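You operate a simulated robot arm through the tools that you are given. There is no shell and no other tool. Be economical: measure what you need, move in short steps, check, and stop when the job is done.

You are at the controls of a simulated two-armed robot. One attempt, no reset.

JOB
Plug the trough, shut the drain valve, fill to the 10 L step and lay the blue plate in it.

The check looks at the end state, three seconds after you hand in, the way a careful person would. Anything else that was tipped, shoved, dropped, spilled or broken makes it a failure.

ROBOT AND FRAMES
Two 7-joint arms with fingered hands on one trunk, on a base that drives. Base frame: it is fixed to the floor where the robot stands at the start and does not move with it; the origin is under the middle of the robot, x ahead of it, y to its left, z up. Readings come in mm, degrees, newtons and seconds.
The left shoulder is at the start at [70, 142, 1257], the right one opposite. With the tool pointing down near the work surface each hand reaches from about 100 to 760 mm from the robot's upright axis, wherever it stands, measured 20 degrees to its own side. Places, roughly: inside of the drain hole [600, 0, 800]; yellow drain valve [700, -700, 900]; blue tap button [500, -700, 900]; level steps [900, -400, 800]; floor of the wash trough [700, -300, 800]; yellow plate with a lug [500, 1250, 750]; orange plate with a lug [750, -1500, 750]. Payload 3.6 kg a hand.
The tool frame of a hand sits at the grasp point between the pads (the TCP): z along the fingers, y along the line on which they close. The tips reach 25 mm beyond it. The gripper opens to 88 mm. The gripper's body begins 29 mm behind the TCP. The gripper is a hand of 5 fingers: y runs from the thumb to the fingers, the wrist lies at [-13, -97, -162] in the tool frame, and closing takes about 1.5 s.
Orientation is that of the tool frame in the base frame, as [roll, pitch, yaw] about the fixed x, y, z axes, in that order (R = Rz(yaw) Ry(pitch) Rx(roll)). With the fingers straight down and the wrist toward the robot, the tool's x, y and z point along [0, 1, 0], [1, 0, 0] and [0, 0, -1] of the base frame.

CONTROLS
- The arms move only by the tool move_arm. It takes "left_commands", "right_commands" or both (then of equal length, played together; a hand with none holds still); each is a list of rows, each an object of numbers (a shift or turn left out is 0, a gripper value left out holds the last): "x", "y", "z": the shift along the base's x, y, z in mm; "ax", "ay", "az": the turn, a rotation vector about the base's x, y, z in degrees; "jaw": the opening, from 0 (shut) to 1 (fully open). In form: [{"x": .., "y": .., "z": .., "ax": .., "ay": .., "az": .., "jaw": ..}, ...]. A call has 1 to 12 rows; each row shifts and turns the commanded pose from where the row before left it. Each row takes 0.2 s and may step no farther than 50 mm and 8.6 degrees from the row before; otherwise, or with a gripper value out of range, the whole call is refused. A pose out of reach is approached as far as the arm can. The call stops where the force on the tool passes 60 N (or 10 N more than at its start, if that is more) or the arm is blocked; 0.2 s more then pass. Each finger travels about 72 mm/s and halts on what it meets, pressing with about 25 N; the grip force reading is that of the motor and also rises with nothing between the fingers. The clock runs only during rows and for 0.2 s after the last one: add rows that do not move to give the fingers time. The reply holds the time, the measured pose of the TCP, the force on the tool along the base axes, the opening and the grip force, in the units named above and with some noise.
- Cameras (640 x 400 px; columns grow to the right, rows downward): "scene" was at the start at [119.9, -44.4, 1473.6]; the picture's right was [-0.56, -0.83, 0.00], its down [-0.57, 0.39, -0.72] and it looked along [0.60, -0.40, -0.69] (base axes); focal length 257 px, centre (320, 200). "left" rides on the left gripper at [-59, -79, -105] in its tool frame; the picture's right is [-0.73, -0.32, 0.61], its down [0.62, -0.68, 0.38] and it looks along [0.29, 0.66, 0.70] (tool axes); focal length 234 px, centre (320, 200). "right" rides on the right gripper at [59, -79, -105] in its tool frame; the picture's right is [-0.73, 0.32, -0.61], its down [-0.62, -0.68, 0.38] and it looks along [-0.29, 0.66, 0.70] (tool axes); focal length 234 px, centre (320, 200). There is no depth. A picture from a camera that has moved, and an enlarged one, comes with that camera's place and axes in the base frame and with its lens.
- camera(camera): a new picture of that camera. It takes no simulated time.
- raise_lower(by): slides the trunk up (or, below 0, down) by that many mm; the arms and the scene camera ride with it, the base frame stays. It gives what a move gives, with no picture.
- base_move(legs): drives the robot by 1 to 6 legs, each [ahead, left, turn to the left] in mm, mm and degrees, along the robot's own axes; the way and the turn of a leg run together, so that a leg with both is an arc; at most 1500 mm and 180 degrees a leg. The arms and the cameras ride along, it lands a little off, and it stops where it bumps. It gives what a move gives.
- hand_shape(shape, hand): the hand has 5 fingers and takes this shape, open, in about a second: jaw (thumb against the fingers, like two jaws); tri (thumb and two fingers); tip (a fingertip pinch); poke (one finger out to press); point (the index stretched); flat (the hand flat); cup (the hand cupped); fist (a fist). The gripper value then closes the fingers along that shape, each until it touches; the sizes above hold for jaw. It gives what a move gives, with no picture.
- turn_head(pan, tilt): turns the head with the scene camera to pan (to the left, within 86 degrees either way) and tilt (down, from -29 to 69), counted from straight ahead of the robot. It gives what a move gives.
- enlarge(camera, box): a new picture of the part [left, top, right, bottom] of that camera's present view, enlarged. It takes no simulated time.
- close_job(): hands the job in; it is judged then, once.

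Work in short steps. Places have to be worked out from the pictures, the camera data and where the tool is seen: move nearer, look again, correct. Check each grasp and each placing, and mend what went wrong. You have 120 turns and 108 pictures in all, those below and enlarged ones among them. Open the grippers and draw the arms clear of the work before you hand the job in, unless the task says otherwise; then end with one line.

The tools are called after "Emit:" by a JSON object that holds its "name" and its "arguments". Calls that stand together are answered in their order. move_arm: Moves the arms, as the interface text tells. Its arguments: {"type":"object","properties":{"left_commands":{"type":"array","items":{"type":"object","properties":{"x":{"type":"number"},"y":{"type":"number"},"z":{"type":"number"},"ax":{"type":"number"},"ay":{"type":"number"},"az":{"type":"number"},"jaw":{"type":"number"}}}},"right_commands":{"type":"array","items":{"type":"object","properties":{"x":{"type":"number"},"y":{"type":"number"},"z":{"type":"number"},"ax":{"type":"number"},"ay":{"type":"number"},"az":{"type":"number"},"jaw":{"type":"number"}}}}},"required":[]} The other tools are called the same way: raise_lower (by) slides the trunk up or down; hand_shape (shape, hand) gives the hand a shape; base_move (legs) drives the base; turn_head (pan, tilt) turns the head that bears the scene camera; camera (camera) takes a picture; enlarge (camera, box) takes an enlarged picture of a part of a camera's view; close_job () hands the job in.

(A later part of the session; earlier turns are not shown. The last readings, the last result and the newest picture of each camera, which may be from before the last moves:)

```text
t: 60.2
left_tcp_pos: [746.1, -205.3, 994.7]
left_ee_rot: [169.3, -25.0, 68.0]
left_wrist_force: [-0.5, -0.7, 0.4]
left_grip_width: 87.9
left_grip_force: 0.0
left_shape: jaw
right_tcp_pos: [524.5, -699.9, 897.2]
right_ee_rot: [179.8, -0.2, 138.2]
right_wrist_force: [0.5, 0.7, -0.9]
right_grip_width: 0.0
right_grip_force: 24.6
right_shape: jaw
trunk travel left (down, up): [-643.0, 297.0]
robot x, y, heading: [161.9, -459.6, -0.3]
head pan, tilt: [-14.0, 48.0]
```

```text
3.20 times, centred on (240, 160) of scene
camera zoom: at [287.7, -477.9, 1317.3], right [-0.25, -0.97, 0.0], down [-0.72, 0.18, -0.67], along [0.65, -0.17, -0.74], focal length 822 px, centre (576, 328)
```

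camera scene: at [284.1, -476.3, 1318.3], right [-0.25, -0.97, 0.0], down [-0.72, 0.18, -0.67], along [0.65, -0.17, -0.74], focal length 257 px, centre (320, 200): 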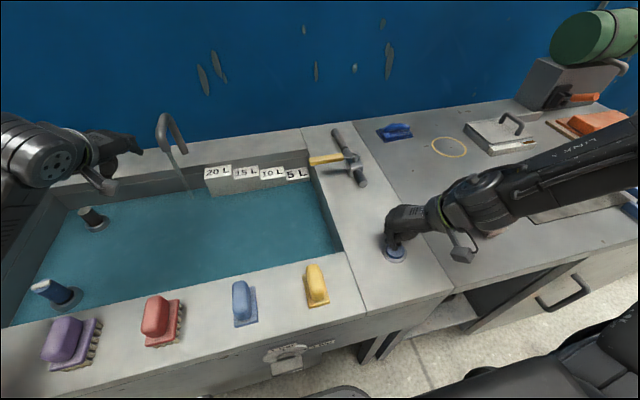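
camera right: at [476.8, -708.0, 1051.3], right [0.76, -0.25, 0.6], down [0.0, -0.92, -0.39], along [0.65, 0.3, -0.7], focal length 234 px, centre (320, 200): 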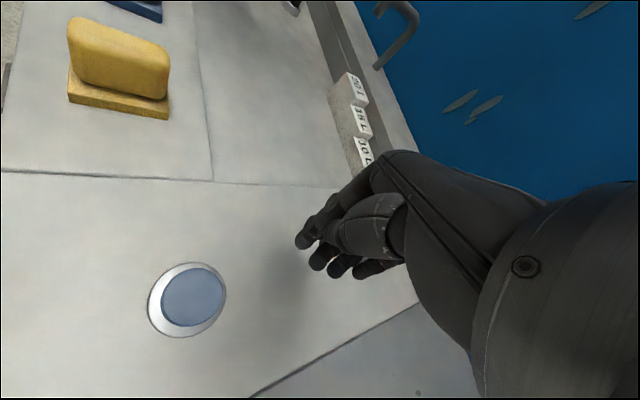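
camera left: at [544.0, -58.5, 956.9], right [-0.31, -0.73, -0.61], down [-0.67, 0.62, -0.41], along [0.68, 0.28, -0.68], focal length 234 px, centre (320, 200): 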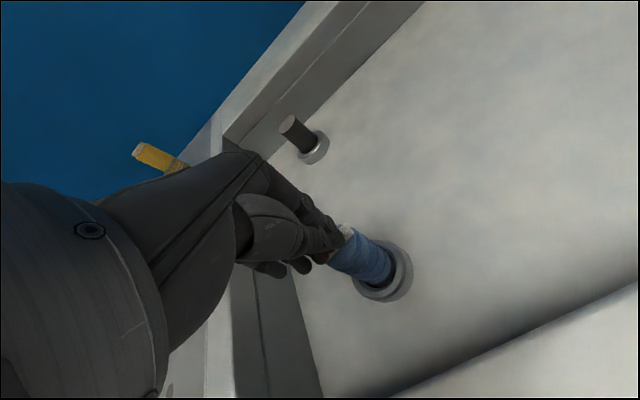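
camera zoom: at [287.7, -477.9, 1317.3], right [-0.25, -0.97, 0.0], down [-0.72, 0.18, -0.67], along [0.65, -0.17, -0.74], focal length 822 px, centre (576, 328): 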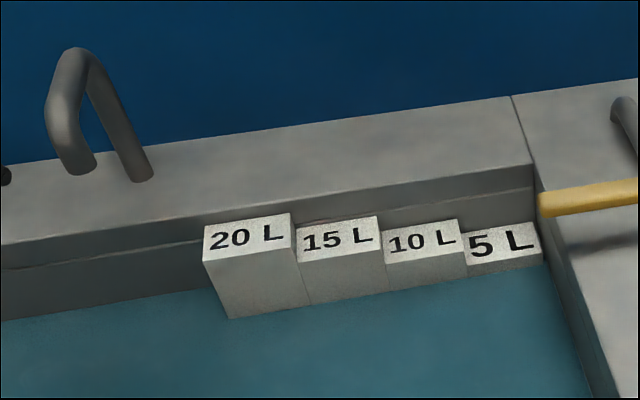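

Flow stops on release (momentary). Wait ~2.5 s and compare the level to test the plug's seal.

Emit:
{"name": "move_arm", "arguments": {"right_commands": [{"z": 0}, {"z": 0}, {"z": 0}, {"z": 0}, {"z": 0}, {"z": 0}, {"z": 0}, {"z": 0}, {"z": 0}, {"z": 0}, {"z": 0}, {"z": 0}]}}

Emit:
{"name": "enlarge", "arguments": {"camera": "scene", "box": [140, 100, 340, 220]}}

Emit:
{"name": "enlarge", "arguments": {"camera": "scene", "box": [20, 190, 140, 320]}}

```text
t: 62.8
left_tcp_pos: [746.9, -204.3, 996.0]
left_ee_rot: [169.3, -24.9, 68.1]
left_wrist_force: [0.1, -0.2, 0.1]
left_grip_width: 87.9
left_grip_force: 0.0
left_shape: jaw
right_tcp_pos: [524.9, -700.3, 899.1]
right_ee_rot: [179.7, -0.2, 138.2]
right_wrist_force: [0.2, 0.3, -1.2]
right_grip_width: 0.1
right_grip_force: 25.1
right_shape: jaw
trunk travel left (down, up): [-643.0, 297.0]
robot x, y, heading: [154.8, -458.0, -0.1]
head pan, tilt: [-14.0, 48.0]
```

```text
3.20 times, centred on (240, 160) of scene
camera zoom: at [287.5, -478.3, 1317.9], right [-0.25, -0.97, 0.0], down [-0.72, 0.18, -0.67], along [0.65, -0.17, -0.74], focal length 822 px, centre (576, 328)
```

zoom: 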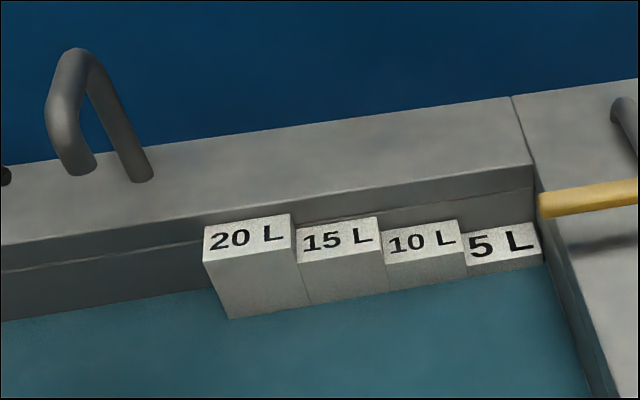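

```text
3.08 times, centred on (80, 255) of scene
camera zoom: at [287.5, -478.3, 1317.9], right [-0.25, -0.97, 0.0], down [-0.72, 0.18, -0.67], along [0.65, -0.17, -0.74], focal length 790 px, centre (1058, 31)
```

zoom: 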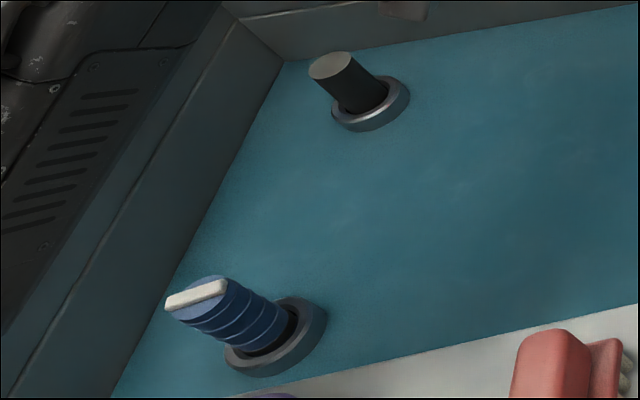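

Level holds, but the ring rim is still above water. Press again for about 1 s, then check the rise.

Emit:
{"name": "move_arm", "arguments": {"right_commands": [{"z": -15}, {"z": -11}, {"z": 0}, {"z": 0}, {"z": 0}, {"z": 26}]}}

Emit:
{"name": "enlarge", "arguments": {"camera": "scene", "box": [140, 100, 340, 220]}}

```text
t: 64.2
left_tcp_pos: [745.5, -206.2, 994.9]
left_ee_rot: [169.4, -25.0, 68.0]
left_wrist_force: [0.5, -0.9, 0.8]
left_grip_width: 87.8
left_grip_force: 0.1
left_shape: jaw
right_tcp_pos: [521.5, -700.2, 895.2]
right_ee_rot: [179.9, -0.4, 138.1]
right_wrist_force: [0.0, 0.3, -0.5]
right_grip_width: 0.0
right_grip_force: 25.2
right_shape: jaw
trunk travel left (down, up): [-643.0, 297.0]
robot x, y, heading: [160.6, -457.3, -0.4]
head pan, tilt: [-14.0, 48.0]
```

```text
3.20 times, centred on (240, 160) of scene
camera zoom: at [286.8, -478.7, 1317.0], right [-0.25, -0.97, 0.0], down [-0.72, 0.18, -0.67], along [0.65, -0.17, -0.74], focal length 822 px, centre (576, 328)
```

zoom: 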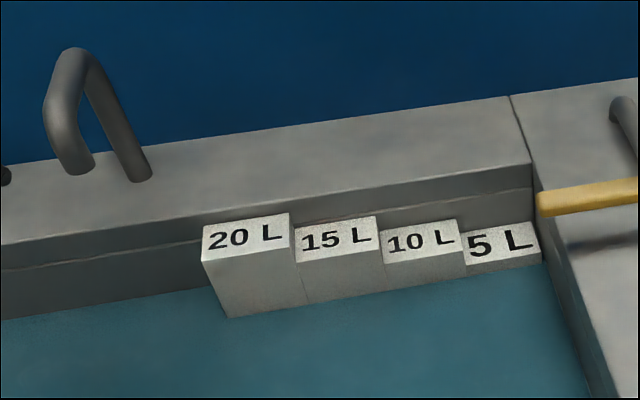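

No visible rise — the press was probably not deep enough. Press a bit deeper and hold, ending pressed to see the force.

Emit:
{"name": "move_arm", "arguments": {"right_commands": [{"z": -15}, {"z": -10}, {"z": -2}, {"z": -1}]}}

Emit:
{"name": "enlarge", "arguments": {"camera": "scene", "box": [140, 100, 340, 220]}}

```text
t: 65.3
left_tcp_pos: [742.9, -201.5, 996.8]
left_ee_rot: [169.1, -24.9, 68.2]
left_wrist_force: [-0.4, 0.1, 0.3]
left_grip_width: 88.0
left_grip_force: 0.0
left_shape: jaw
right_tcp_pos: [524.3, -696.6, 874.6]
right_ee_rot: [179.1, 0.0, 138.5]
right_wrist_force: [-0.9, 8.8, 37.5]
right_grip_width: 0.1
right_grip_force: 25.6
right_shape: jaw
trunk travel left (down, up): [-643.0, 297.0]
robot x, y, heading: [159.5, -459.4, -0.2]
head pan, tilt: [-14.0, 48.0]
stopped in row 4 (right hand): the force on the tool passed its limit (the readings are from after the stop); the commanded pose is now the measured one
```

```text
3.20 times, centred on (240, 160) of scene
camera zoom: at [283.7, -475.7, 1318.2], right [-0.25, -0.97, 0.0], down [-0.72, 0.18, -0.67], along [0.65, -0.17, -0.74], focal length 822 px, centre (576, 328)
```

zoom: 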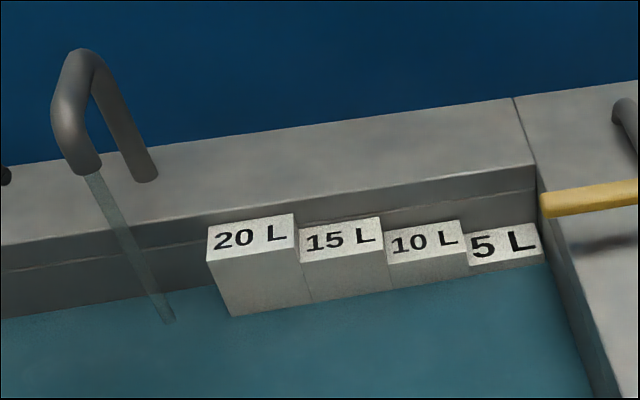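

Flowing at ~40 N press. Hold ~1.2 s and check the level.

Emit:
{"name": "move_arm", "arguments": {"right_commands": [{"z": 0}, {"z": 0}, {"z": 0}, {"z": 0}, {"z": 0}]}}

Emit:
{"name": "enlarge", "arguments": {"camera": "scene", "box": [140, 100, 340, 220]}}

```text
t: 66.5
left_tcp_pos: [742.3, -199.4, 996.9]
left_ee_rot: [169.0, -24.9, 68.3]
left_wrist_force: [-0.5, 0.3, 0.2]
left_grip_width: 88.0
left_grip_force: 0.2
left_shape: jaw
right_tcp_pos: [522.6, -694.3, 872.9]
right_ee_rot: [179.5, 0.4, 138.4]
right_wrist_force: [7.2, 9.3, 51.8]
right_grip_width: 0.0
right_grip_force: 24.9
right_shape: jaw
trunk travel left (down, up): [-643.0, 297.0]
robot x, y, heading: [157.0, -457.4, -0.2]
head pan, tilt: [-14.0, 48.0]
```

```text
3.20 times, centred on (240, 160) of scene
camera zoom: at [284.1, -472.5, 1318.6], right [-0.25, -0.97, 0.0], down [-0.72, 0.18, -0.67], along [0.65, -0.17, -0.74], focal length 822 px, centre (576, 328)
```

zoom: 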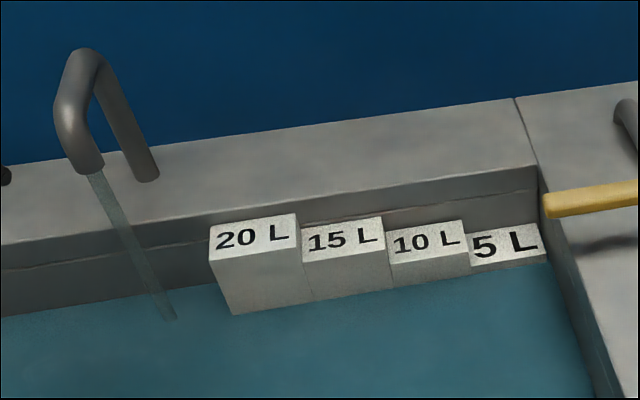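

Level rising slowly. Hold for 12 rows.

Emit:
{"name": "move_arm", "arguments": {"right_commands": [{"z": 0.5}, {"z": 0}, {"z": 0}, {"z": 0}, {"z": 0}, {"z": 0}, {"z": 0}, {"z": 0}, {"z": 0}, {"z": 0}, {"z": 0}, {"z": 0}]}}

Emit:
{"name": "camera", "arguments": {"camera": "scene"}}

```text
t: 69.1
left_tcp_pos: [743.2, -200.2, 996.5]
left_ee_rot: [169.0, -24.8, 68.2]
left_wrist_force: [0.3, -0.4, -0.3]
left_grip_width: 88.0
left_grip_force: 0.1
left_shape: jaw
right_tcp_pos: [525.1, -695.8, 874.7]
right_ee_rot: [179.5, 0.2, 138.4]
right_wrist_force: [7.2, 10.5, 46.2]
right_grip_width: 0.0
right_grip_force: 24.5
right_shape: jaw
trunk travel left (down, up): [-643.0, 297.0]
robot x, y, heading: [157.7, -460.3, -0.3]
head pan, tilt: [-14.0, 48.0]
```

```text
33 pictures are left
camera scene: at [284.4, -472.7, 1318.4], right [-0.25, -0.97, 0.0], down [-0.72, 0.18, -0.67], along [0.65, -0.17, -0.74], focal length 257 px, centre (320, 200)
```

scene: 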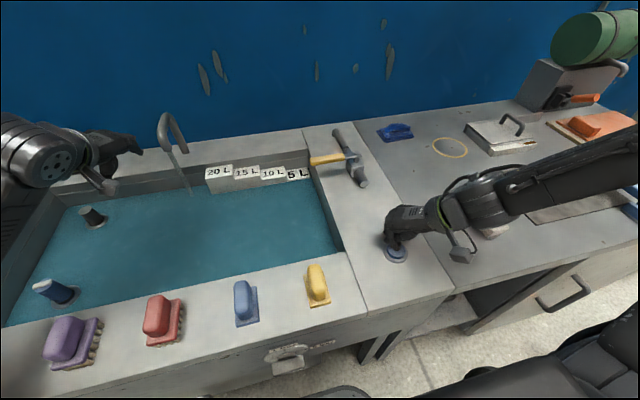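

Continues to rise; the ring rim is near submerged. Hold further.

Emit:
{"name": "move_arm", "arguments": {"right_commands": [{"z": 0}, {"z": 0}, {"z": 0}, {"z": 0}, {"z": 0}, {"z": 0}, {"z": 0}, {"z": 0}, {"z": 0}, {"z": 0}, {"z": 0}, {"z": 0}]}}

Emit:
{"name": "enlarge", "arguments": {"camera": "scene", "box": [20, 130, 340, 330]}}

```text
t: 71.7
left_tcp_pos: [742.0, -201.0, 995.7]
left_ee_rot: [168.9, -24.8, 68.3]
left_wrist_force: [0.0, 0.1, -0.4]
left_grip_width: 87.7
left_grip_force: 0.0
left_shape: jaw
right_tcp_pos: [524.4, -696.6, 874.8]
right_ee_rot: [179.5, 0.2, 138.5]
right_wrist_force: [6.3, 10.3, 45.8]
right_grip_width: 0.0
right_grip_force: 24.8
right_shape: jaw
trunk travel left (down, up): [-643.0, 297.0]
robot x, y, heading: [158.2, -460.9, -0.1]
head pan, tilt: [-14.0, 48.0]
```

```text
2.00 times, centred on (180, 230) of scene
camera zoom: at [284.4, -472.7, 1318.4], right [-0.25, -0.97, 0.0], down [-0.72, 0.18, -0.67], along [0.65, -0.17, -0.74], focal length 514 px, centre (600, 140)
```

zoom: 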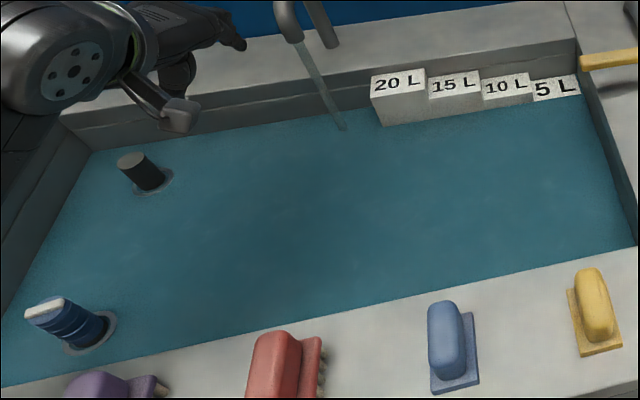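

About 4.5 L, rim just reached. Hold another 12 rows; then I'll test for leakage.

Emit:
{"name": "move_arm", "arguments": {"right_commands": [{"z": 0}, {"z": 0}, {"z": 0}, {"z": 0}, {"z": 0}, {"z": 0}, {"z": 0}, {"z": 0}, {"z": 0}, {"z": 0}, {"z": 0}, {"z": 0}]}}

Emit:
{"name": "move_arm", "arguments": {"right_commands": [{"z": 25}]}}

Emit:
{"name": "enlarge", "arguments": {"camera": "scene", "box": [200, 150, 320, 225]}}

Emit:
{"name": "move_arm", "arguments": {"right_commands": [{"z": 0}, {"z": 0}, {"z": 0}, {"z": 0}, {"z": 0}, {"z": 0}, {"z": 0}, {"z": 0}, {"z": 0}, {"z": 0}, {"z": 0}, {"z": 0}]}}

Emit:
{"name": "move_arm", "arguments": {"right_commands": [{"z": 0}, {"z": 0}, {"z": 0}, {"z": 0}, {"z": 0}, {"z": 0}, {"z": 0}, {"z": 0}, {"z": 0}, {"z": 0}, {"z": 0}, {"z": 0}]}}

Emit:
{"name": "enlarge", "arguments": {"camera": "scene", "box": [200, 150, 320, 225]}}

```text
t: 74.3
left_tcp_pos: [742.2, -199.3, 996.6]
left_ee_rot: [169.0, -24.8, 68.3]
left_wrist_force: [-0.3, 0.4, -0.2]
left_grip_width: 88.0
left_grip_force: 0.2
left_shape: jaw
right_tcp_pos: [524.0, -695.1, 873.9]
right_ee_rot: [179.5, 0.2, 138.4]
right_wrist_force: [5.6, 10.2, 45.6]
right_grip_width: 0.0
right_grip_force: 25.1
right_shape: jaw
trunk travel left (down, up): [-643.0, 297.0]
robot x, y, heading: [160.1, -461.3, -0.2]
head pan, tilt: [-14.0, 48.0]
```

```text
t: 74.7
left_tcp_pos: [744.4, -205.0, 995.0]
left_ee_rot: [169.3, -24.9, 68.1]
left_wrist_force: [0.0, -0.5, 0.8]
left_grip_width: 88.0
left_grip_force: 0.1
left_shape: jaw
right_tcp_pos: [525.9, -698.3, 895.1]
right_ee_rot: [179.7, -0.1, 138.3]
right_wrist_force: [-0.2, 0.3, -0.2]
right_grip_width: 0.0
right_grip_force: 25.0
right_shape: jaw
trunk travel left (down, up): [-643.0, 297.0]
robot x, y, heading: [158.3, -460.7, -0.4]
head pan, tilt: [-14.0, 48.0]
```

```text
5.33 times, centred on (260, 188) of scene
camera zoom: at [287.8, -478.3, 1317.1], right [-0.25, -0.97, 0.0], down [-0.72, 0.18, -0.67], along [0.65, -0.17, -0.74], focal length 1369 px, centre (640, 267)
```

zoom: 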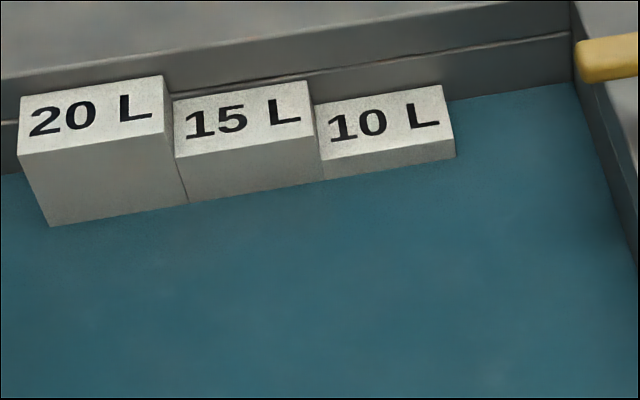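

```text
t: 77.3
left_tcp_pos: [744.9, -203.3, 997.1]
left_ee_rot: [169.3, -24.9, 68.0]
left_wrist_force: [0.3, -0.4, 0.5]
left_grip_width: 88.3
left_grip_force: 0.1
left_shape: jaw
right_tcp_pos: [527.2, -696.5, 897.7]
right_ee_rot: [179.5, 0.0, 138.4]
right_wrist_force: [0.8, 0.7, -0.6]
right_grip_width: 0.3
right_grip_force: 24.6
right_shape: jaw
trunk travel left (down, up): [-643.0, 297.0]
robot x, y, heading: [161.9, -463.1, -0.3]
head pan, tilt: [-14.0, 48.0]
```

```text
t: 79.9
left_tcp_pos: [744.2, -202.8, 996.3]
left_ee_rot: [169.4, -24.9, 68.0]
left_wrist_force: [0.8, -0.7, -0.1]
left_grip_width: 87.9
left_grip_force: 0.1
left_shape: jaw
right_tcp_pos: [527.4, -697.9, 898.0]
right_ee_rot: [179.6, -0.1, 138.4]
right_wrist_force: [-0.1, 0.0, 0.1]
right_grip_width: 0.1
right_grip_force: 25.2
right_shape: jaw
trunk travel left (down, up): [-643.0, 297.0]
robot x, y, heading: [159.0, -460.4, -0.3]
head pan, tilt: [-14.0, 48.0]
```

```text
5.33 times, centred on (260, 188) of scene
camera zoom: at [287.8, -478.0, 1317.9], right [-0.25, -0.97, 0.0], down [-0.72, 0.18, -0.67], along [0.65, -0.16, -0.74], focal length 1369 px, centre (640, 267)
```

zoom: 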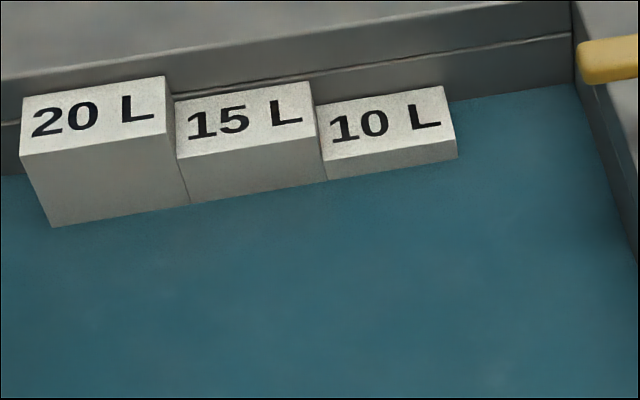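

Level is constant over 5 s with the rim submerged: sealed. ~5.3 L now; press again and hold ~8 s.

Emit:
{"name": "move_arm", "arguments": {"right_commands": [{"x": -3, "y": -2, "z": -14}, {"z": -8}, {"z": -2}, {"z": -0.5}, {"z": 0}, {"z": 0}, {"z": 0}, {"z": 0}, {"z": 0}, {"z": 0}, {"z": 0}, {"z": 0}]}}

Emit:
{"name": "move_arm", "arguments": {"right_commands": [{"z": 0}, {"z": 0}, {"z": 0}, {"z": 0}, {"z": 0}, {"z": 0}, {"z": 0}, {"z": 0}, {"z": 0}, {"z": 0}, {"z": 0}, {"z": 0}]}}

Emit:
{"name": "enlarge", "arguments": {"camera": "scene", "box": [200, 150, 320, 225]}}

```text
t: 82.5
left_tcp_pos: [742.7, -200.8, 996.6]
left_ee_rot: [169.0, -24.8, 68.2]
left_wrist_force: [0.0, -0.2, 0.4]
left_grip_width: 87.9
left_grip_force: 0.1
left_shape: jaw
right_tcp_pos: [524.2, -696.8, 875.4]
right_ee_rot: [179.5, 0.1, 138.3]
right_wrist_force: [16.0, 6.9, 52.4]
right_grip_width: 0.1
right_grip_force: 24.7
right_shape: jaw
trunk travel left (down, up): [-643.0, 297.0]
robot x, y, heading: [158.1, -457.6, -0.4]
head pan, tilt: [-14.0, 48.0]
```

```text
t: 85.1
left_tcp_pos: [743.9, -199.8, 996.2]
left_ee_rot: [169.0, -24.7, 68.3]
left_wrist_force: [0.1, 0.7, -0.2]
left_grip_width: 88.1
left_grip_force: 0.0
left_shape: jaw
right_tcp_pos: [523.4, -696.4, 875.7]
right_ee_rot: [179.5, 0.2, 138.4]
right_wrist_force: [15.3, 7.0, 51.9]
right_grip_width: 0.0
right_grip_force: 25.6
right_shape: jaw
trunk travel left (down, up): [-643.0, 297.0]
robot x, y, heading: [161.9, -460.1, -0.6]
head pan, tilt: [-14.0, 48.0]
```

```text
5.33 times, centred on (260, 188) of scene
camera zoom: at [285.9, -473.0, 1318.2], right [-0.25, -0.97, 0.0], down [-0.72, 0.18, -0.67], along [0.65, -0.17, -0.74], focal length 1369 px, centre (640, 267)
```

zoom: 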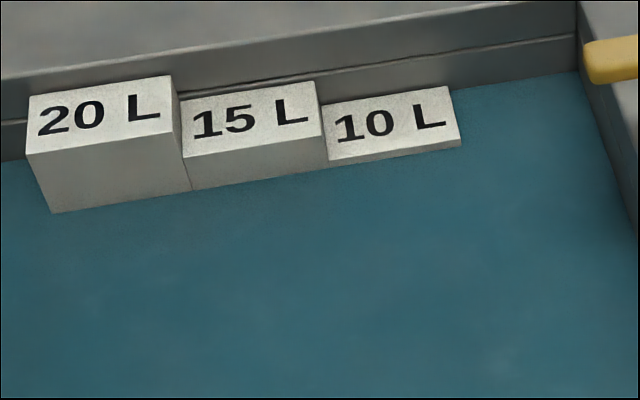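

~8 px remain on the 10 L step (rate ≈3 px/s). Hold 8 more rows and check.

Emit:
{"name": "move_arm", "arguments": {"right_commands": [{"z": 0}, {"z": 0}, {"z": 0}, {"z": 0}, {"z": 0}, {"z": 0}, {"z": 0}, {"z": 0}]}}

Emit:
{"name": "enlarge", "arguments": {"camera": "scene", "box": [240, 155, 300, 195]}}

```text
t: 86.9
left_tcp_pos: [744.0, -200.0, 996.0]
left_ee_rot: [169.1, -24.7, 68.2]
left_wrist_force: [0.1, -0.8, 0.3]
left_grip_width: 88.0
left_grip_force: 0.0
left_shape: jaw
right_tcp_pos: [522.3, -697.4, 874.6]
right_ee_rot: [179.5, 0.1, 138.4]
right_wrist_force: [16.1, 7.0, 51.1]
right_grip_width: 0.1
right_grip_force: 25.0
right_shape: jaw
trunk travel left (down, up): [-643.0, 297.0]
robot x, y, heading: [159.6, -458.9, -0.3]
head pan, tilt: [-14.0, 48.0]
```

```text
10.00 times, centred on (270, 175) of scene
camera zoom: at [285.9, -473.0, 1318.2], right [-0.25, -0.97, 0.0], down [-0.72, 0.18, -0.67], along [0.65, -0.17, -0.74], focal length 2568 px, centre (820, 450)
```

zoom: 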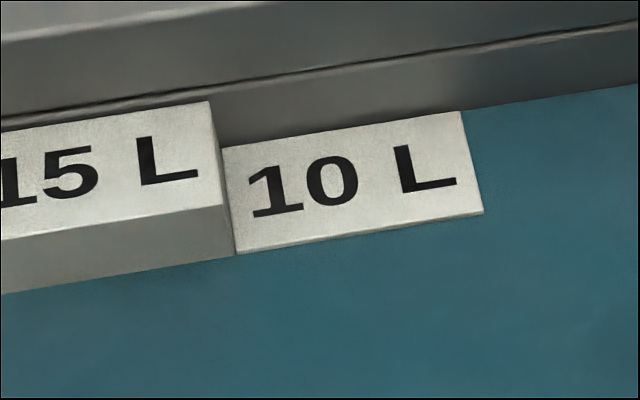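

Nearly flush (~0.4–0.5 L below). One more short row, then release.

Emit:
{"name": "move_arm", "arguments": {"right_commands": [{"z": 0}, {"z": 0}, {"z": 30}]}}

Emit:
{"name": "enlarge", "arguments": {"camera": "scene", "box": [240, 155, 300, 195]}}

```text
t: 87.7
left_tcp_pos: [743.6, -205.5, 995.4]
left_ee_rot: [169.2, -24.9, 68.1]
left_wrist_force: [-0.1, 0.4, -0.4]
left_grip_width: 88.0
left_grip_force: 0.2
left_shape: jaw
right_tcp_pos: [522.6, -699.1, 901.0]
right_ee_rot: [179.7, -0.1, 138.2]
right_wrist_force: [-0.3, -0.1, 0.5]
right_grip_width: 0.0
right_grip_force: 24.7
right_shape: jaw
trunk travel left (down, up): [-643.0, 297.0]
robot x, y, heading: [158.2, -459.2, -0.5]
head pan, tilt: [-14.0, 48.0]
```

```text
10.00 times, centred on (270, 175) of scene
camera zoom: at [286.9, -477.6, 1317.1], right [-0.25, -0.97, 0.0], down [-0.72, 0.18, -0.67], along [0.65, -0.17, -0.74], focal length 2568 px, centre (820, 450)
```

zoom: 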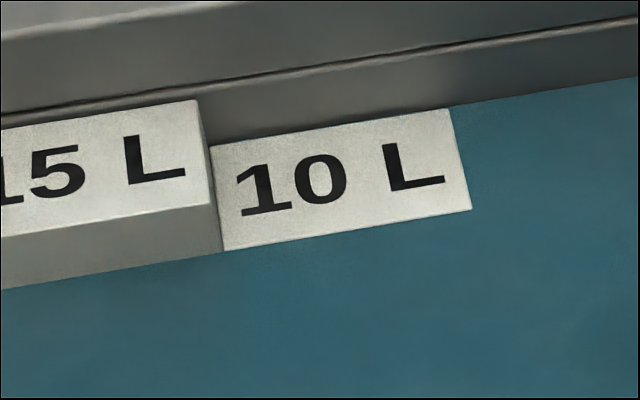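

Level is flush with the 10 L step. Now the plate: lift the right hand, raise the trunk, back off from the counter and drive left.

Emit:
{"name": "move_arm", "arguments": {"right_commands": [{"z": 40}, {"x": -30, "z": 30}, {"x": -40, "y": -10}]}}

Emit:
{"name": "raise_lower", "arguments": {"by": 150}}

Emit:
{"name": "base_move", "arguments": {"legs": [[-210, 0, 0], [0, 1290, 0]]}}

Emit:
{"name": "turn_head", "arguments": {"pan": 15, "tilt": 50}}

Emit:
{"name": "camera", "arguments": {"camera": "scene"}}

```text
t: 88.5
left_tcp_pos: [745.2, -205.1, 995.8]
left_ee_rot: [169.4, -25.1, 68.0]
left_wrist_force: [-0.3, 1.0, -0.5]
left_grip_width: 87.9
left_grip_force: 0.0
left_shape: jaw
right_tcp_pos: [479.1, -728.2, 976.5]
right_ee_rot: [179.5, -0.2, 138.3]
right_wrist_force: [-0.2, -0.4, 0.3]
right_grip_width: 0.0
right_grip_force: 24.6
right_shape: jaw
right hand out of reach, approached as far as the arm can: row 2, 3
trunk travel left (down, up): [-643.0, 297.0]
robot x, y, heading: [164.0, -462.6, -0.2]
head pan, tilt: [-14.0, 48.0]
```

```text
t: 90.2
left_tcp_pos: [744.9, -203.9, 1145.1]
left_ee_rot: [169.3, -24.9, 68.0]
left_wrist_force: [-0.2, -0.1, -0.4]
left_grip_width: 88.0
left_grip_force: 0.1
left_shape: jaw
right_tcp_pos: [481.2, -727.2, 1126.2]
right_ee_rot: [179.4, -0.1, 138.4]
right_wrist_force: [-0.3, 0.2, 0.1]
right_grip_width: 0.0
right_grip_force: 24.8
right_shape: jaw
trunk travel left (down, up): [-793.0, 147.0]
robot x, y, heading: [161.6, -459.2, -0.2]
head pan, tilt: [-14.0, 48.0]
```

```text
t: 97.9
left_tcp_pos: [542.4, 1084.5, 1146.8]
left_ee_rot: [169.2, -25.0, 68.2]
left_wrist_force: [0.2, 0.3, 1.0]
left_grip_width: 87.9
left_grip_force: 0.1
left_shape: jaw
right_tcp_pos: [278.6, 563.3, 1127.1]
right_ee_rot: [179.4, -0.1, 138.4]
right_wrist_force: [0.8, -0.5, 0.2]
right_grip_width: 0.2
right_grip_force: 24.9
right_shape: jaw
trunk travel left (down, up): [-793.0, 147.0]
robot x, y, heading: [-40.5, 828.5, -0.2]
head pan, tilt: [-14.0, 48.0]
```

```text
t: 98.9
left_tcp_pos: [542.1, 1085.9, 1146.0]
left_ee_rot: [169.4, -25.0, 68.2]
left_wrist_force: [0.6, -0.5, -0.1]
left_grip_width: 87.9
left_grip_force: 0.1
left_shape: jaw
right_tcp_pos: [277.7, 562.6, 1127.2]
right_ee_rot: [179.5, -0.1, 138.3]
right_wrist_force: [-0.1, -0.6, -0.3]
right_grip_width: 0.0
right_grip_force: 25.4
right_shape: jaw
trunk travel left (down, up): [-793.0, 147.0]
robot x, y, heading: [-43.3, 826.1, 0.0]
head pan, tilt: [15.0, 50.0]
```

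```text
26 pictures are left
camera scene: at [83.3, 850.4, 1465.2], right [0.25, -0.97, 0.0], down [-0.74, -0.19, -0.64], along [0.62, 0.16, -0.77], focal length 257 px, centre (320, 200)
```

scene: 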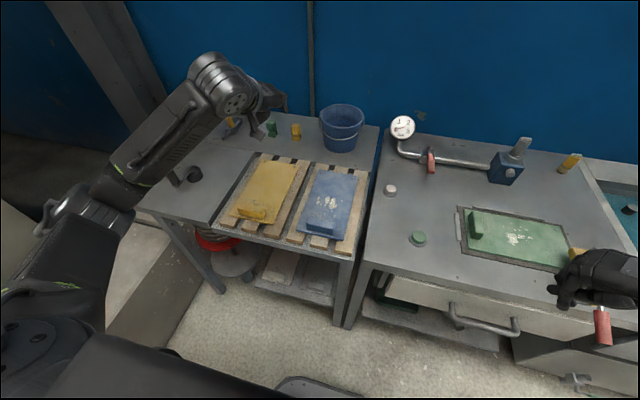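

The blue plate lies on the rack; lug at the near edge. Zoom to measure.

Emit:
{"name": "enlarge", "arguments": {"camera": "scene", "box": [270, 150, 390, 260]}}

Emit:
{"name": "camera", "arguments": {"camera": "left"}}

```text
3.64 times, centred on (330, 205) of scene
camera zoom: at [83.3, 850.4, 1465.2], right [0.25, -0.97, 0.0], down [-0.74, -0.19, -0.64], along [0.62, 0.16, -0.77], focal length 934 px, centre (284, 182)
```

zoom: 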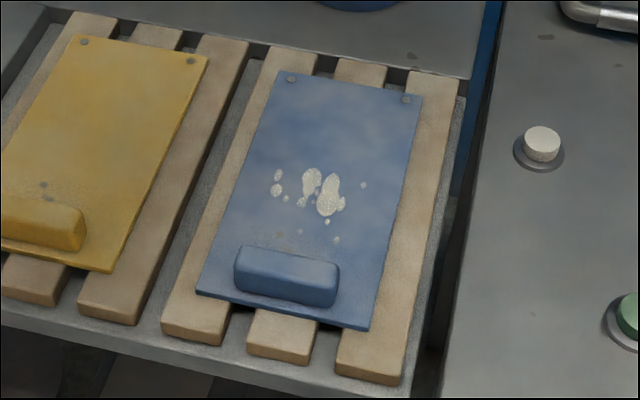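

```text
24 pictures are left
camera left: at [417.8, 1037.7, 1202.0], right [-0.33, -0.28, -0.9], down [-0.27, 0.94, -0.19], along [0.91, 0.18, -0.39], focal length 234 px, centre (320, 200)
```

left: 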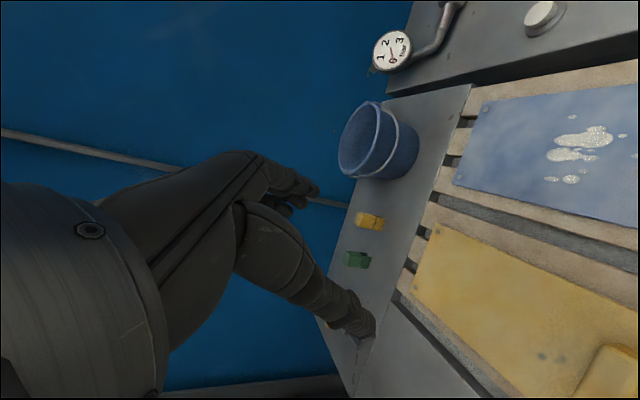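

Triangulating with the earlier view: plate top ≈z 850, x 454–709, y 881–1016, lug top ≈[475,949,877]. Drive left 120 and bring the left hand level above the lug.

Emit:
{"name": "base_move", "arguments": {"legs": [[0, 120, 0]]}}

Emit:
{"name": "move_arm", "arguments": {"left_commands": [{"x": -8, "y": -32, "z": -10, "ax": -4.7, "ay": 4.8}, {"x": -8, "y": -32, "z": -10, "ax": -4.7, "ay": 4.8}, {"x": -8, "y": -32, "z": -10, "ax": -4.7, "ay": 4.8}, {"x": -8, "y": -32, "z": -10, "ax": -4.7, "ay": 4.8}, {"x": -8, "y": -32, "z": -10, "az": 8}, {"x": -8, "y": -32, "z": -10, "az": 8}, {"x": -8, "y": -32, "z": -10, "az": 8}, {"x": -10, "y": -31, "z": -10}]}}

Emit:
{"name": "camera", "arguments": {"camera": "left"}}

```text
t: 100.1
left_tcp_pos: [542.0, 1206.7, 1146.7]
left_ee_rot: [169.2, -25.0, 68.2]
left_wrist_force: [0.3, -1.2, 0.4]
left_grip_width: 87.9
left_grip_force: 0.1
left_shape: jaw
right_tcp_pos: [278.1, 683.0, 1127.0]
right_ee_rot: [179.3, -0.2, 138.5]
right_wrist_force: [-0.4, 0.0, 0.4]
right_grip_width: 0.0
right_grip_force: 25.1
right_shape: jaw
trunk travel left (down, up): [-793.0, 147.0]
robot x, y, heading: [-42.1, 951.1, -0.0]
head pan, tilt: [15.0, 50.0]
```

```text
t: 101.9
left_tcp_pos: [475.9, 951.8, 1067.5]
left_ee_rot: [179.8, -0.2, 89.9]
left_wrist_force: [-0.2, 0.2, -0.7]
left_grip_width: 87.9
left_grip_force: 0.1
left_shape: jaw
right_tcp_pos: [278.8, 684.7, 1125.2]
right_ee_rot: [179.4, -0.2, 138.4]
right_wrist_force: [0.3, -0.5, -0.4]
right_grip_width: 0.0
right_grip_force: 24.9
right_shape: jaw
trunk travel left (down, up): [-793.0, 147.0]
robot x, y, heading: [-41.5, 950.7, -0.3]
head pan, tilt: [15.0, 50.0]
```

```text
23 pictures are left
camera left: at [395.8, 893.6, 1171.9], right [-0.32, -0.72, -0.61], down [-0.68, 0.63, -0.38], along [0.66, 0.29, -0.69], focal length 234 px, centre (320, 200)
```

left: 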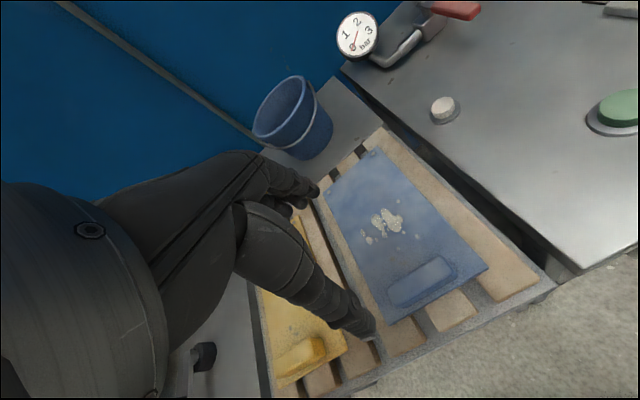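

Lug triangulates to ≈[472,948,880]. Descend over it to TCP z≈905 first and look.

Emit:
{"name": "move_arm", "arguments": {"left_commands": [{"x": -4, "y": -4, "z": -45}, {"z": -45}, {"z": -40}, {"z": -30}]}}

Emit:
{"name": "enlarge", "arguments": {"camera": "left", "box": [260, 150, 500, 350]}}

```text
t: 102.9
left_tcp_pos: [471.8, 949.9, 907.2]
left_ee_rot: [179.7, -0.1, 89.9]
left_wrist_force: [-0.5, 0.4, 0.2]
left_grip_width: 87.9
left_grip_force: 0.1
left_shape: jaw
right_tcp_pos: [279.6, 684.6, 1127.3]
right_ee_rot: [179.5, -0.1, 138.5]
right_wrist_force: [-0.3, -0.3, 0.0]
right_grip_width: 0.0
right_grip_force: 24.7
right_shape: jaw
trunk travel left (down, up): [-793.0, 147.0]
robot x, y, heading: [-45.0, 948.9, -0.3]
head pan, tilt: [15.0, 50.0]
```

```text
2.00 times, centred on (380, 250) of left
camera zoom: at [391.1, 890.9, 1012.6], right [-0.32, -0.72, -0.61], down [-0.68, 0.63, -0.38], along [0.66, 0.29, -0.69], focal length 468 px, centre (200, 100)
```

zoom: 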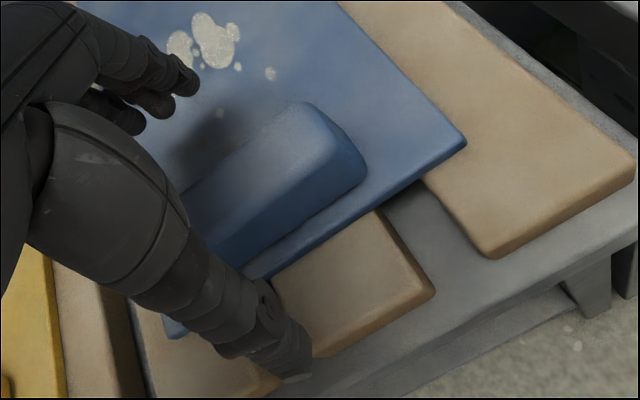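

Aligned. Lower 24 mm (tips just above the plate) and close on the lug.

Emit:
{"name": "move_arm", "arguments": {"left_commands": [{"z": -12}, {"z": -12}, {"jaw": 0}, {"jaw": 0}, {"jaw": 0}, {"jaw": 0}, {"jaw": 0}, {"jaw": 0}]}}

Emit:
{"name": "enlarge", "arguments": {"camera": "left", "box": [260, 150, 500, 350]}}

```text
t: 104.7
left_tcp_pos: [471.5, 949.5, 883.1]
left_ee_rot: [179.8, -0.2, 89.8]
left_wrist_force: [-0.4, 0.2, 0.5]
left_grip_width: 21.1
left_grip_force: 25.3
left_shape: jaw
right_tcp_pos: [279.7, 685.3, 1126.9]
right_ee_rot: [179.5, 0.0, 138.4]
right_wrist_force: [0.4, -0.1, 0.7]
right_grip_width: 0.0
right_grip_force: 24.9
right_shape: jaw
trunk travel left (down, up): [-793.0, 147.0]
robot x, y, heading: [-43.8, 953.1, -0.3]
head pan, tilt: [15.0, 50.0]
```

```text
2.00 times, centred on (380, 250) of left
camera zoom: at [391.4, 890.9, 987.9], right [-0.32, -0.72, -0.61], down [-0.68, 0.63, -0.38], along [0.66, 0.29, -0.69], focal length 468 px, centre (200, 100)
```

zoom: 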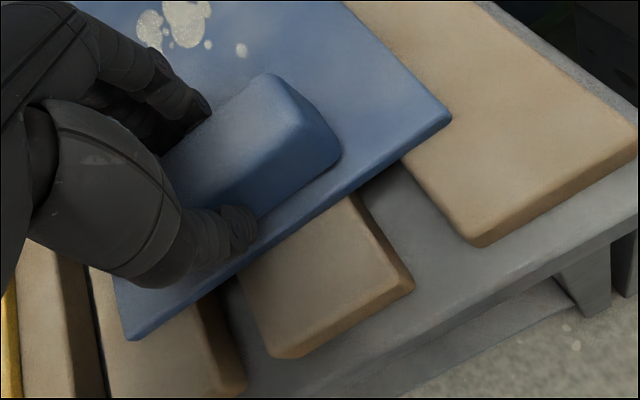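

Lug is gripped by fingers and thumb. Lift 60 mm and see how the plate hangs.

Emit:
{"name": "move_arm", "arguments": {"left_commands": [{"z": 10}, {"z": 20}, {"z": 30}]}}

Emit:
{"name": "camera", "arguments": {"camera": "left"}}

Emit:
{"name": "camera", "arguments": {"camera": "scene"}}

```text
t: 105.5
left_tcp_pos: [472.4, 948.9, 940.7]
left_ee_rot: [179.8, -0.1, 89.8]
left_wrist_force: [0.0, -0.3, -4.9]
left_grip_width: 22.5
left_grip_force: 25.0
left_shape: jaw
right_tcp_pos: [279.7, 684.8, 1126.2]
right_ee_rot: [179.5, -0.2, 138.5]
right_wrist_force: [-0.2, -0.2, 0.7]
right_grip_width: 0.1
right_grip_force: 25.0
right_shape: jaw
trunk travel left (down, up): [-793.0, 147.0]
robot x, y, heading: [-43.6, 951.4, -0.3]
head pan, tilt: [15.0, 50.0]
```

```text
20 pictures are left
camera left: at [392.4, 890.8, 1046.9], right [-0.32, -0.72, -0.61], down [-0.68, 0.63, -0.38], along [0.66, 0.29, -0.69], focal length 234 px, centre (320, 200)
```

left: 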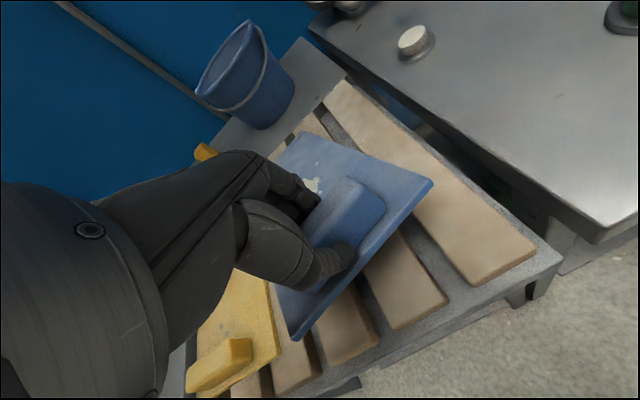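

```text
19 pictures are left
camera scene: at [84.6, 972.2, 1465.0], right [0.26, -0.97, 0.0], down [-0.74, -0.2, -0.64], along [0.62, 0.16, -0.77], focal length 257 px, centre (320, 200)
```

scene: 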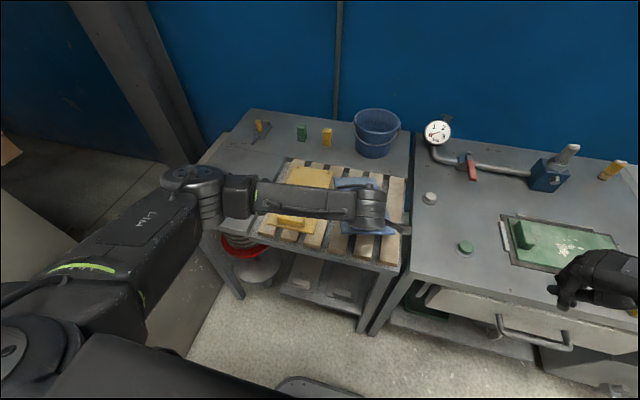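

Held (≈0.5 kg). Lift higher and check the droop before driving.

Emit:
{"name": "move_arm", "arguments": {"left_commands": [{"z": 30}, {"z": 35}, {"z": 35}, {"z": 35}, {"z": 35}]}}

Emit:
{"name": "camera", "arguments": {"camera": "left"}}

```text
t: 106.7
left_tcp_pos: [471.8, 948.5, 1113.6]
left_ee_rot: [180.0, -0.1, 89.8]
left_wrist_force: [-0.1, 0.2, -4.8]
left_grip_width: 22.7
left_grip_force: 24.8
left_shape: jaw
right_tcp_pos: [278.6, 685.3, 1126.1]
right_ee_rot: [179.5, -0.1, 138.6]
right_wrist_force: [-0.5, -0.5, 0.3]
right_grip_width: 0.2
right_grip_force: 24.8
right_shape: jaw
trunk travel left (down, up): [-793.0, 147.0]
robot x, y, heading: [-42.9, 954.0, -0.3]
head pan, tilt: [15.0, 50.0]
```

```text
18 pictures are left
camera left: at [392.0, 889.5, 1217.6], right [-0.32, -0.72, -0.61], down [-0.68, 0.63, -0.38], along [0.66, 0.29, -0.69], focal length 234 px, centre (320, 200)
```

left: 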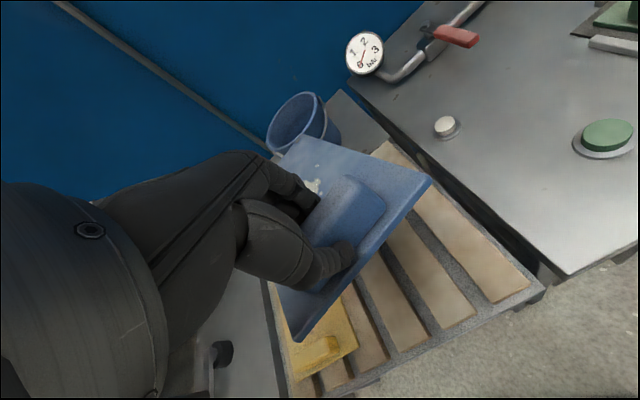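

Plate stable with ~20° droop, clear of everything. Drive back to the trough: right 1098 mm, then ahead 100.

Emit:
{"name": "base_move", "arguments": {"legs": [[0, -1098, 0], [100, 0, 0]]}}

Emit:
{"name": "turn_head", "arguments": {"pan": -5, "tilt": 50}}

Emit:
{"name": "camera", "arguments": {"camera": "scene"}}

Emit:
{"name": "camera", "arguments": {"camera": "left"}}

```text
t: 113.1
left_tcp_pos: [569.6, -158.6, 1113.2]
left_ee_rot: [179.7, -0.1, 90.0]
left_wrist_force: [-0.3, 0.1, -3.9]
left_grip_width: 22.8
left_grip_force: 25.2
left_shape: jaw
right_tcp_pos: [375.8, -423.0, 1128.0]
right_ee_rot: [179.3, -0.2, 138.6]
right_wrist_force: [-0.6, -0.3, 0.6]
right_grip_width: 0.1
right_grip_force: 25.1
right_shape: jaw
trunk travel left (down, up): [-793.0, 147.0]
robot x, y, heading: [55.3, -157.4, -0.2]
head pan, tilt: [15.0, 50.0]
```

```text
t: 114.0
left_tcp_pos: [571.8, -159.2, 1111.5]
left_ee_rot: [179.9, 0.0, 90.0]
left_wrist_force: [-0.6, -0.4, -4.9]
left_grip_width: 22.8
left_grip_force: 24.7
left_shape: jaw
right_tcp_pos: [379.2, -421.8, 1126.2]
right_ee_rot: [179.5, -0.1, 138.6]
right_wrist_force: [0.4, 0.5, -0.1]
right_grip_width: 0.3
right_grip_force: 25.1
right_shape: jaw
trunk travel left (down, up): [-793.0, 147.0]
robot x, y, heading: [52.7, -161.4, -0.1]
head pan, tilt: [-5.0, 50.0]
```

```text
17 pictures are left
camera scene: at [186.5, -162.6, 1464.9], right [-0.09, -1.0, 0.0], down [-0.76, 0.07, -0.64], along [0.64, -0.06, -0.77], focal length 257 px, centre (320, 200)
```

scene: 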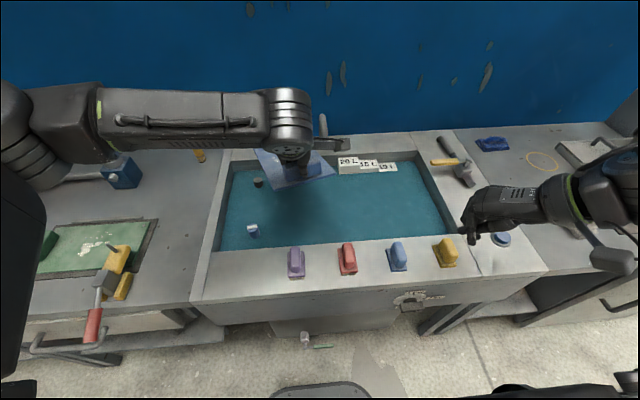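

```text
16 pictures are left
camera left: at [492.6, -217.7, 1216.6], right [-0.32, -0.73, -0.61], down [-0.68, 0.62, -0.38], along [0.66, 0.29, -0.69], focal length 234 px, centre (320, 200)
```

left: 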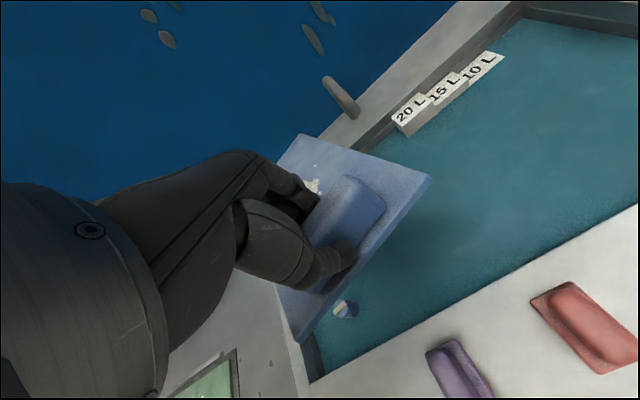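

Plate has twisted ~15° CCW in the grip. Turn the hand −14°, shift to lug (615,−175), and lower to z≈930.

Emit:
{"name": "move_arm", "arguments": {"left_commands": [{"x": 22, "y": -8, "az": -7}, {"x": 22, "y": -8, "az": -7}, {"z": -45}, {"z": -45}, {"z": -45}, {"z": -45}]}}

Emit:
{"name": "camera", "arguments": {"camera": "scene"}}

Emit:
{"name": "camera", "arguments": {"camera": "left"}}

```text
t: 115.4
left_tcp_pos: [613.4, -173.7, 931.4]
left_ee_rot: [179.8, -0.1, 75.9]
left_wrist_force: [1.5, 0.3, -4.1]
left_grip_width: 22.6
left_grip_force: 24.8
left_shape: jaw
right_tcp_pos: [378.7, -423.3, 1126.2]
right_ee_rot: [179.5, -0.2, 138.8]
right_wrist_force: [-0.6, 0.1, 0.1]
right_grip_width: 0.1
right_grip_force: 24.8
right_shape: jaw
trunk travel left (down, up): [-793.0, 147.0]
robot x, y, heading: [56.3, -156.1, 0.2]
head pan, tilt: [-5.0, 50.0]
```

```text
15 pictures are left
camera scene: at [185.4, -162.7, 1465.1], right [-0.09, -1.0, 0.0], down [-0.76, 0.07, -0.64], along [0.64, -0.06, -0.77], focal length 257 px, centre (320, 200)
```

scene: 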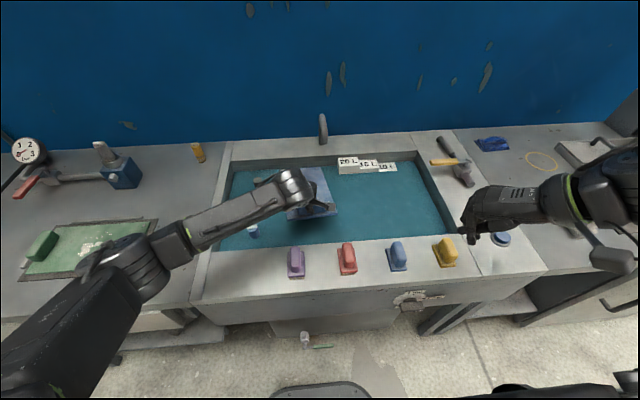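

```text
14 pictures are left
camera left: at [522.0, -212.3, 1036.8], right [-0.49, -0.63, -0.61], down [-0.51, 0.77, -0.38], along [0.71, 0.12, -0.69], focal length 234 px, centre (320, 200)
```

left: 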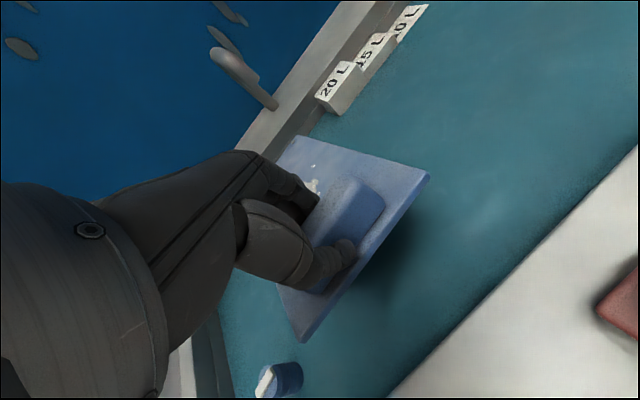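

Plate now aligned over the free area (y ≈ −247…−115). Lower until the far edge meets the floor, watching force.

Emit:
{"name": "move_arm", "arguments": {"left_commands": [{"z": -25}, {"z": -20}, {"z": -15}, {"z": -10}, {"z": -10}, {"z": -10}]}}

Emit:
{"name": "enlarge", "arguments": {"camera": "scene", "box": [220, 130, 420, 260]}}

```text
t: 116.8
left_tcp_pos: [615.4, -175.1, 841.1]
left_ee_rot: [179.8, 0.0, 76.0]
left_wrist_force: [-0.5, 1.0, -3.5]
left_grip_width: 22.5
left_grip_force: 25.2
left_shape: jaw
right_tcp_pos: [376.9, -422.6, 1127.4]
right_ee_rot: [179.4, -0.1, 138.7]
right_wrist_force: [-0.4, 0.2, 0.4]
right_grip_width: 0.0
right_grip_force: 24.9
right_shape: jaw
trunk travel left (down, up): [-793.0, 147.0]
robot x, y, heading: [54.0, -158.5, -0.2]
head pan, tilt: [-5.0, 50.0]
```

```text
3.08 times, centred on (320, 195) of scene
camera zoom: at [184.8, -162.9, 1465.1], right [-0.09, -1.0, 0.0], down [-0.76, 0.07, -0.64], along [0.64, -0.06, -0.77], focal length 790 px, centre (320, 215)
```

zoom: 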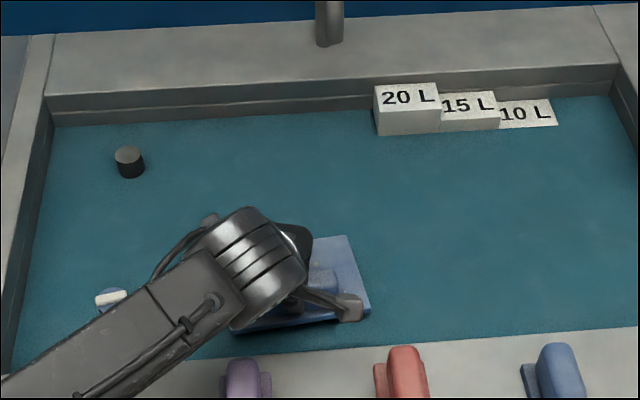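

Far end submerged, no contact yet. Continue down in 6 mm steps.

Emit:
{"name": "move_arm", "arguments": {"left_commands": [{"z": -6}, {"z": -6}, {"z": -6}, {"z": -6}, {"z": -6}, {"z": -5}]}}

```text
t: 118.2
left_tcp_pos: [615.7, -174.4, 807.4]
left_ee_rot: [179.8, -0.1, 76.0]
left_wrist_force: [-0.7, 0.7, -1.8]
left_grip_width: 22.2
left_grip_force: 24.9
left_shape: jaw
right_tcp_pos: [376.8, -423.8, 1126.9]
right_ee_rot: [179.5, -0.1, 138.6]
right_wrist_force: [0.3, 1.1, 0.1]
right_grip_width: 0.0
right_grip_force: 24.7
right_shape: jaw
trunk travel left (down, up): [-793.0, 147.0]
robot x, y, heading: [52.9, -159.4, -0.1]
head pan, tilt: [-5.0, 50.0]
```

Weight is partly carried by floor/water now. Continue slowly.

Emit:
{"name": "move_arm", "arguments": {"left_commands": [{"z": -4}, {"z": -4}, {"z": -4}, {"z": -3}]}}

Emit:
{"name": "enlarge", "arguments": {"camera": "left", "box": [220, 100, 500, 350]}}

```text
t: 119.2
left_tcp_pos: [615.3, -173.9, 791.6]
left_ee_rot: [179.8, -0.1, 76.0]
left_wrist_force: [0.5, 0.2, -0.4]
left_grip_width: 21.8
left_grip_force: 25.1
left_shape: jaw
right_tcp_pos: [377.5, -422.7, 1126.8]
right_ee_rot: [179.5, -0.1, 138.6]
right_wrist_force: [-1.1, -0.3, 0.2]
right_grip_width: 0.0
right_grip_force: 24.9
right_shape: jaw
trunk travel left (down, up): [-793.0, 147.0]
robot x, y, heading: [54.7, -157.7, -0.1]
head pan, tilt: [-5.0, 50.0]
```

```text
1.60 times, centred on (360, 225) of left
camera zoom: at [522.5, -212.9, 897.5], right [-0.49, -0.63, -0.61], down [-0.51, 0.77, -0.38], along [0.71, 0.12, -0.69], focal length 375 px, centre (256, 160)
```

zoom: 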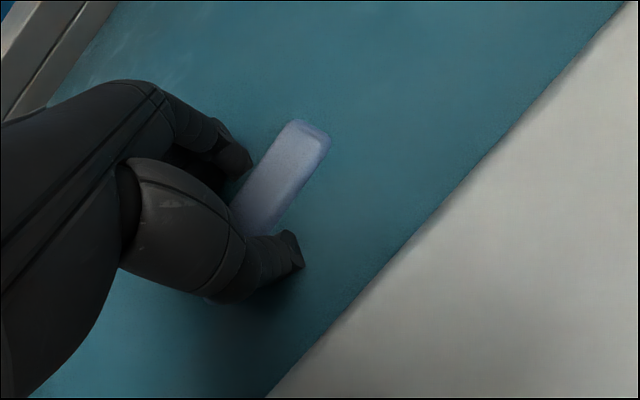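

Lug only just above the surface and weight gone. Lower a last few mm for contact.

Emit:
{"name": "move_arm", "arguments": {"left_commands": [{"z": -3}, {"z": -3}, {"z": 0}]}}

```text
t: 120.0
left_tcp_pos: [614.1, -173.8, 790.6]
left_ee_rot: [179.5, 0.0, 75.9]
left_wrist_force: [5.0, 0.9, 23.9]
left_grip_width: 23.0
left_grip_force: 24.7
left_shape: jaw
right_tcp_pos: [374.5, -421.6, 1127.5]
right_ee_rot: [179.4, 0.0, 138.8]
right_wrist_force: [0.6, 0.6, 0.2]
right_grip_width: 0.0
right_grip_force: 24.7
right_shape: jaw
trunk travel left (down, up): [-793.0, 147.0]
robot x, y, heading: [59.1, -154.3, 0.0]
head pan, tilt: [-5.0, 50.0]
```

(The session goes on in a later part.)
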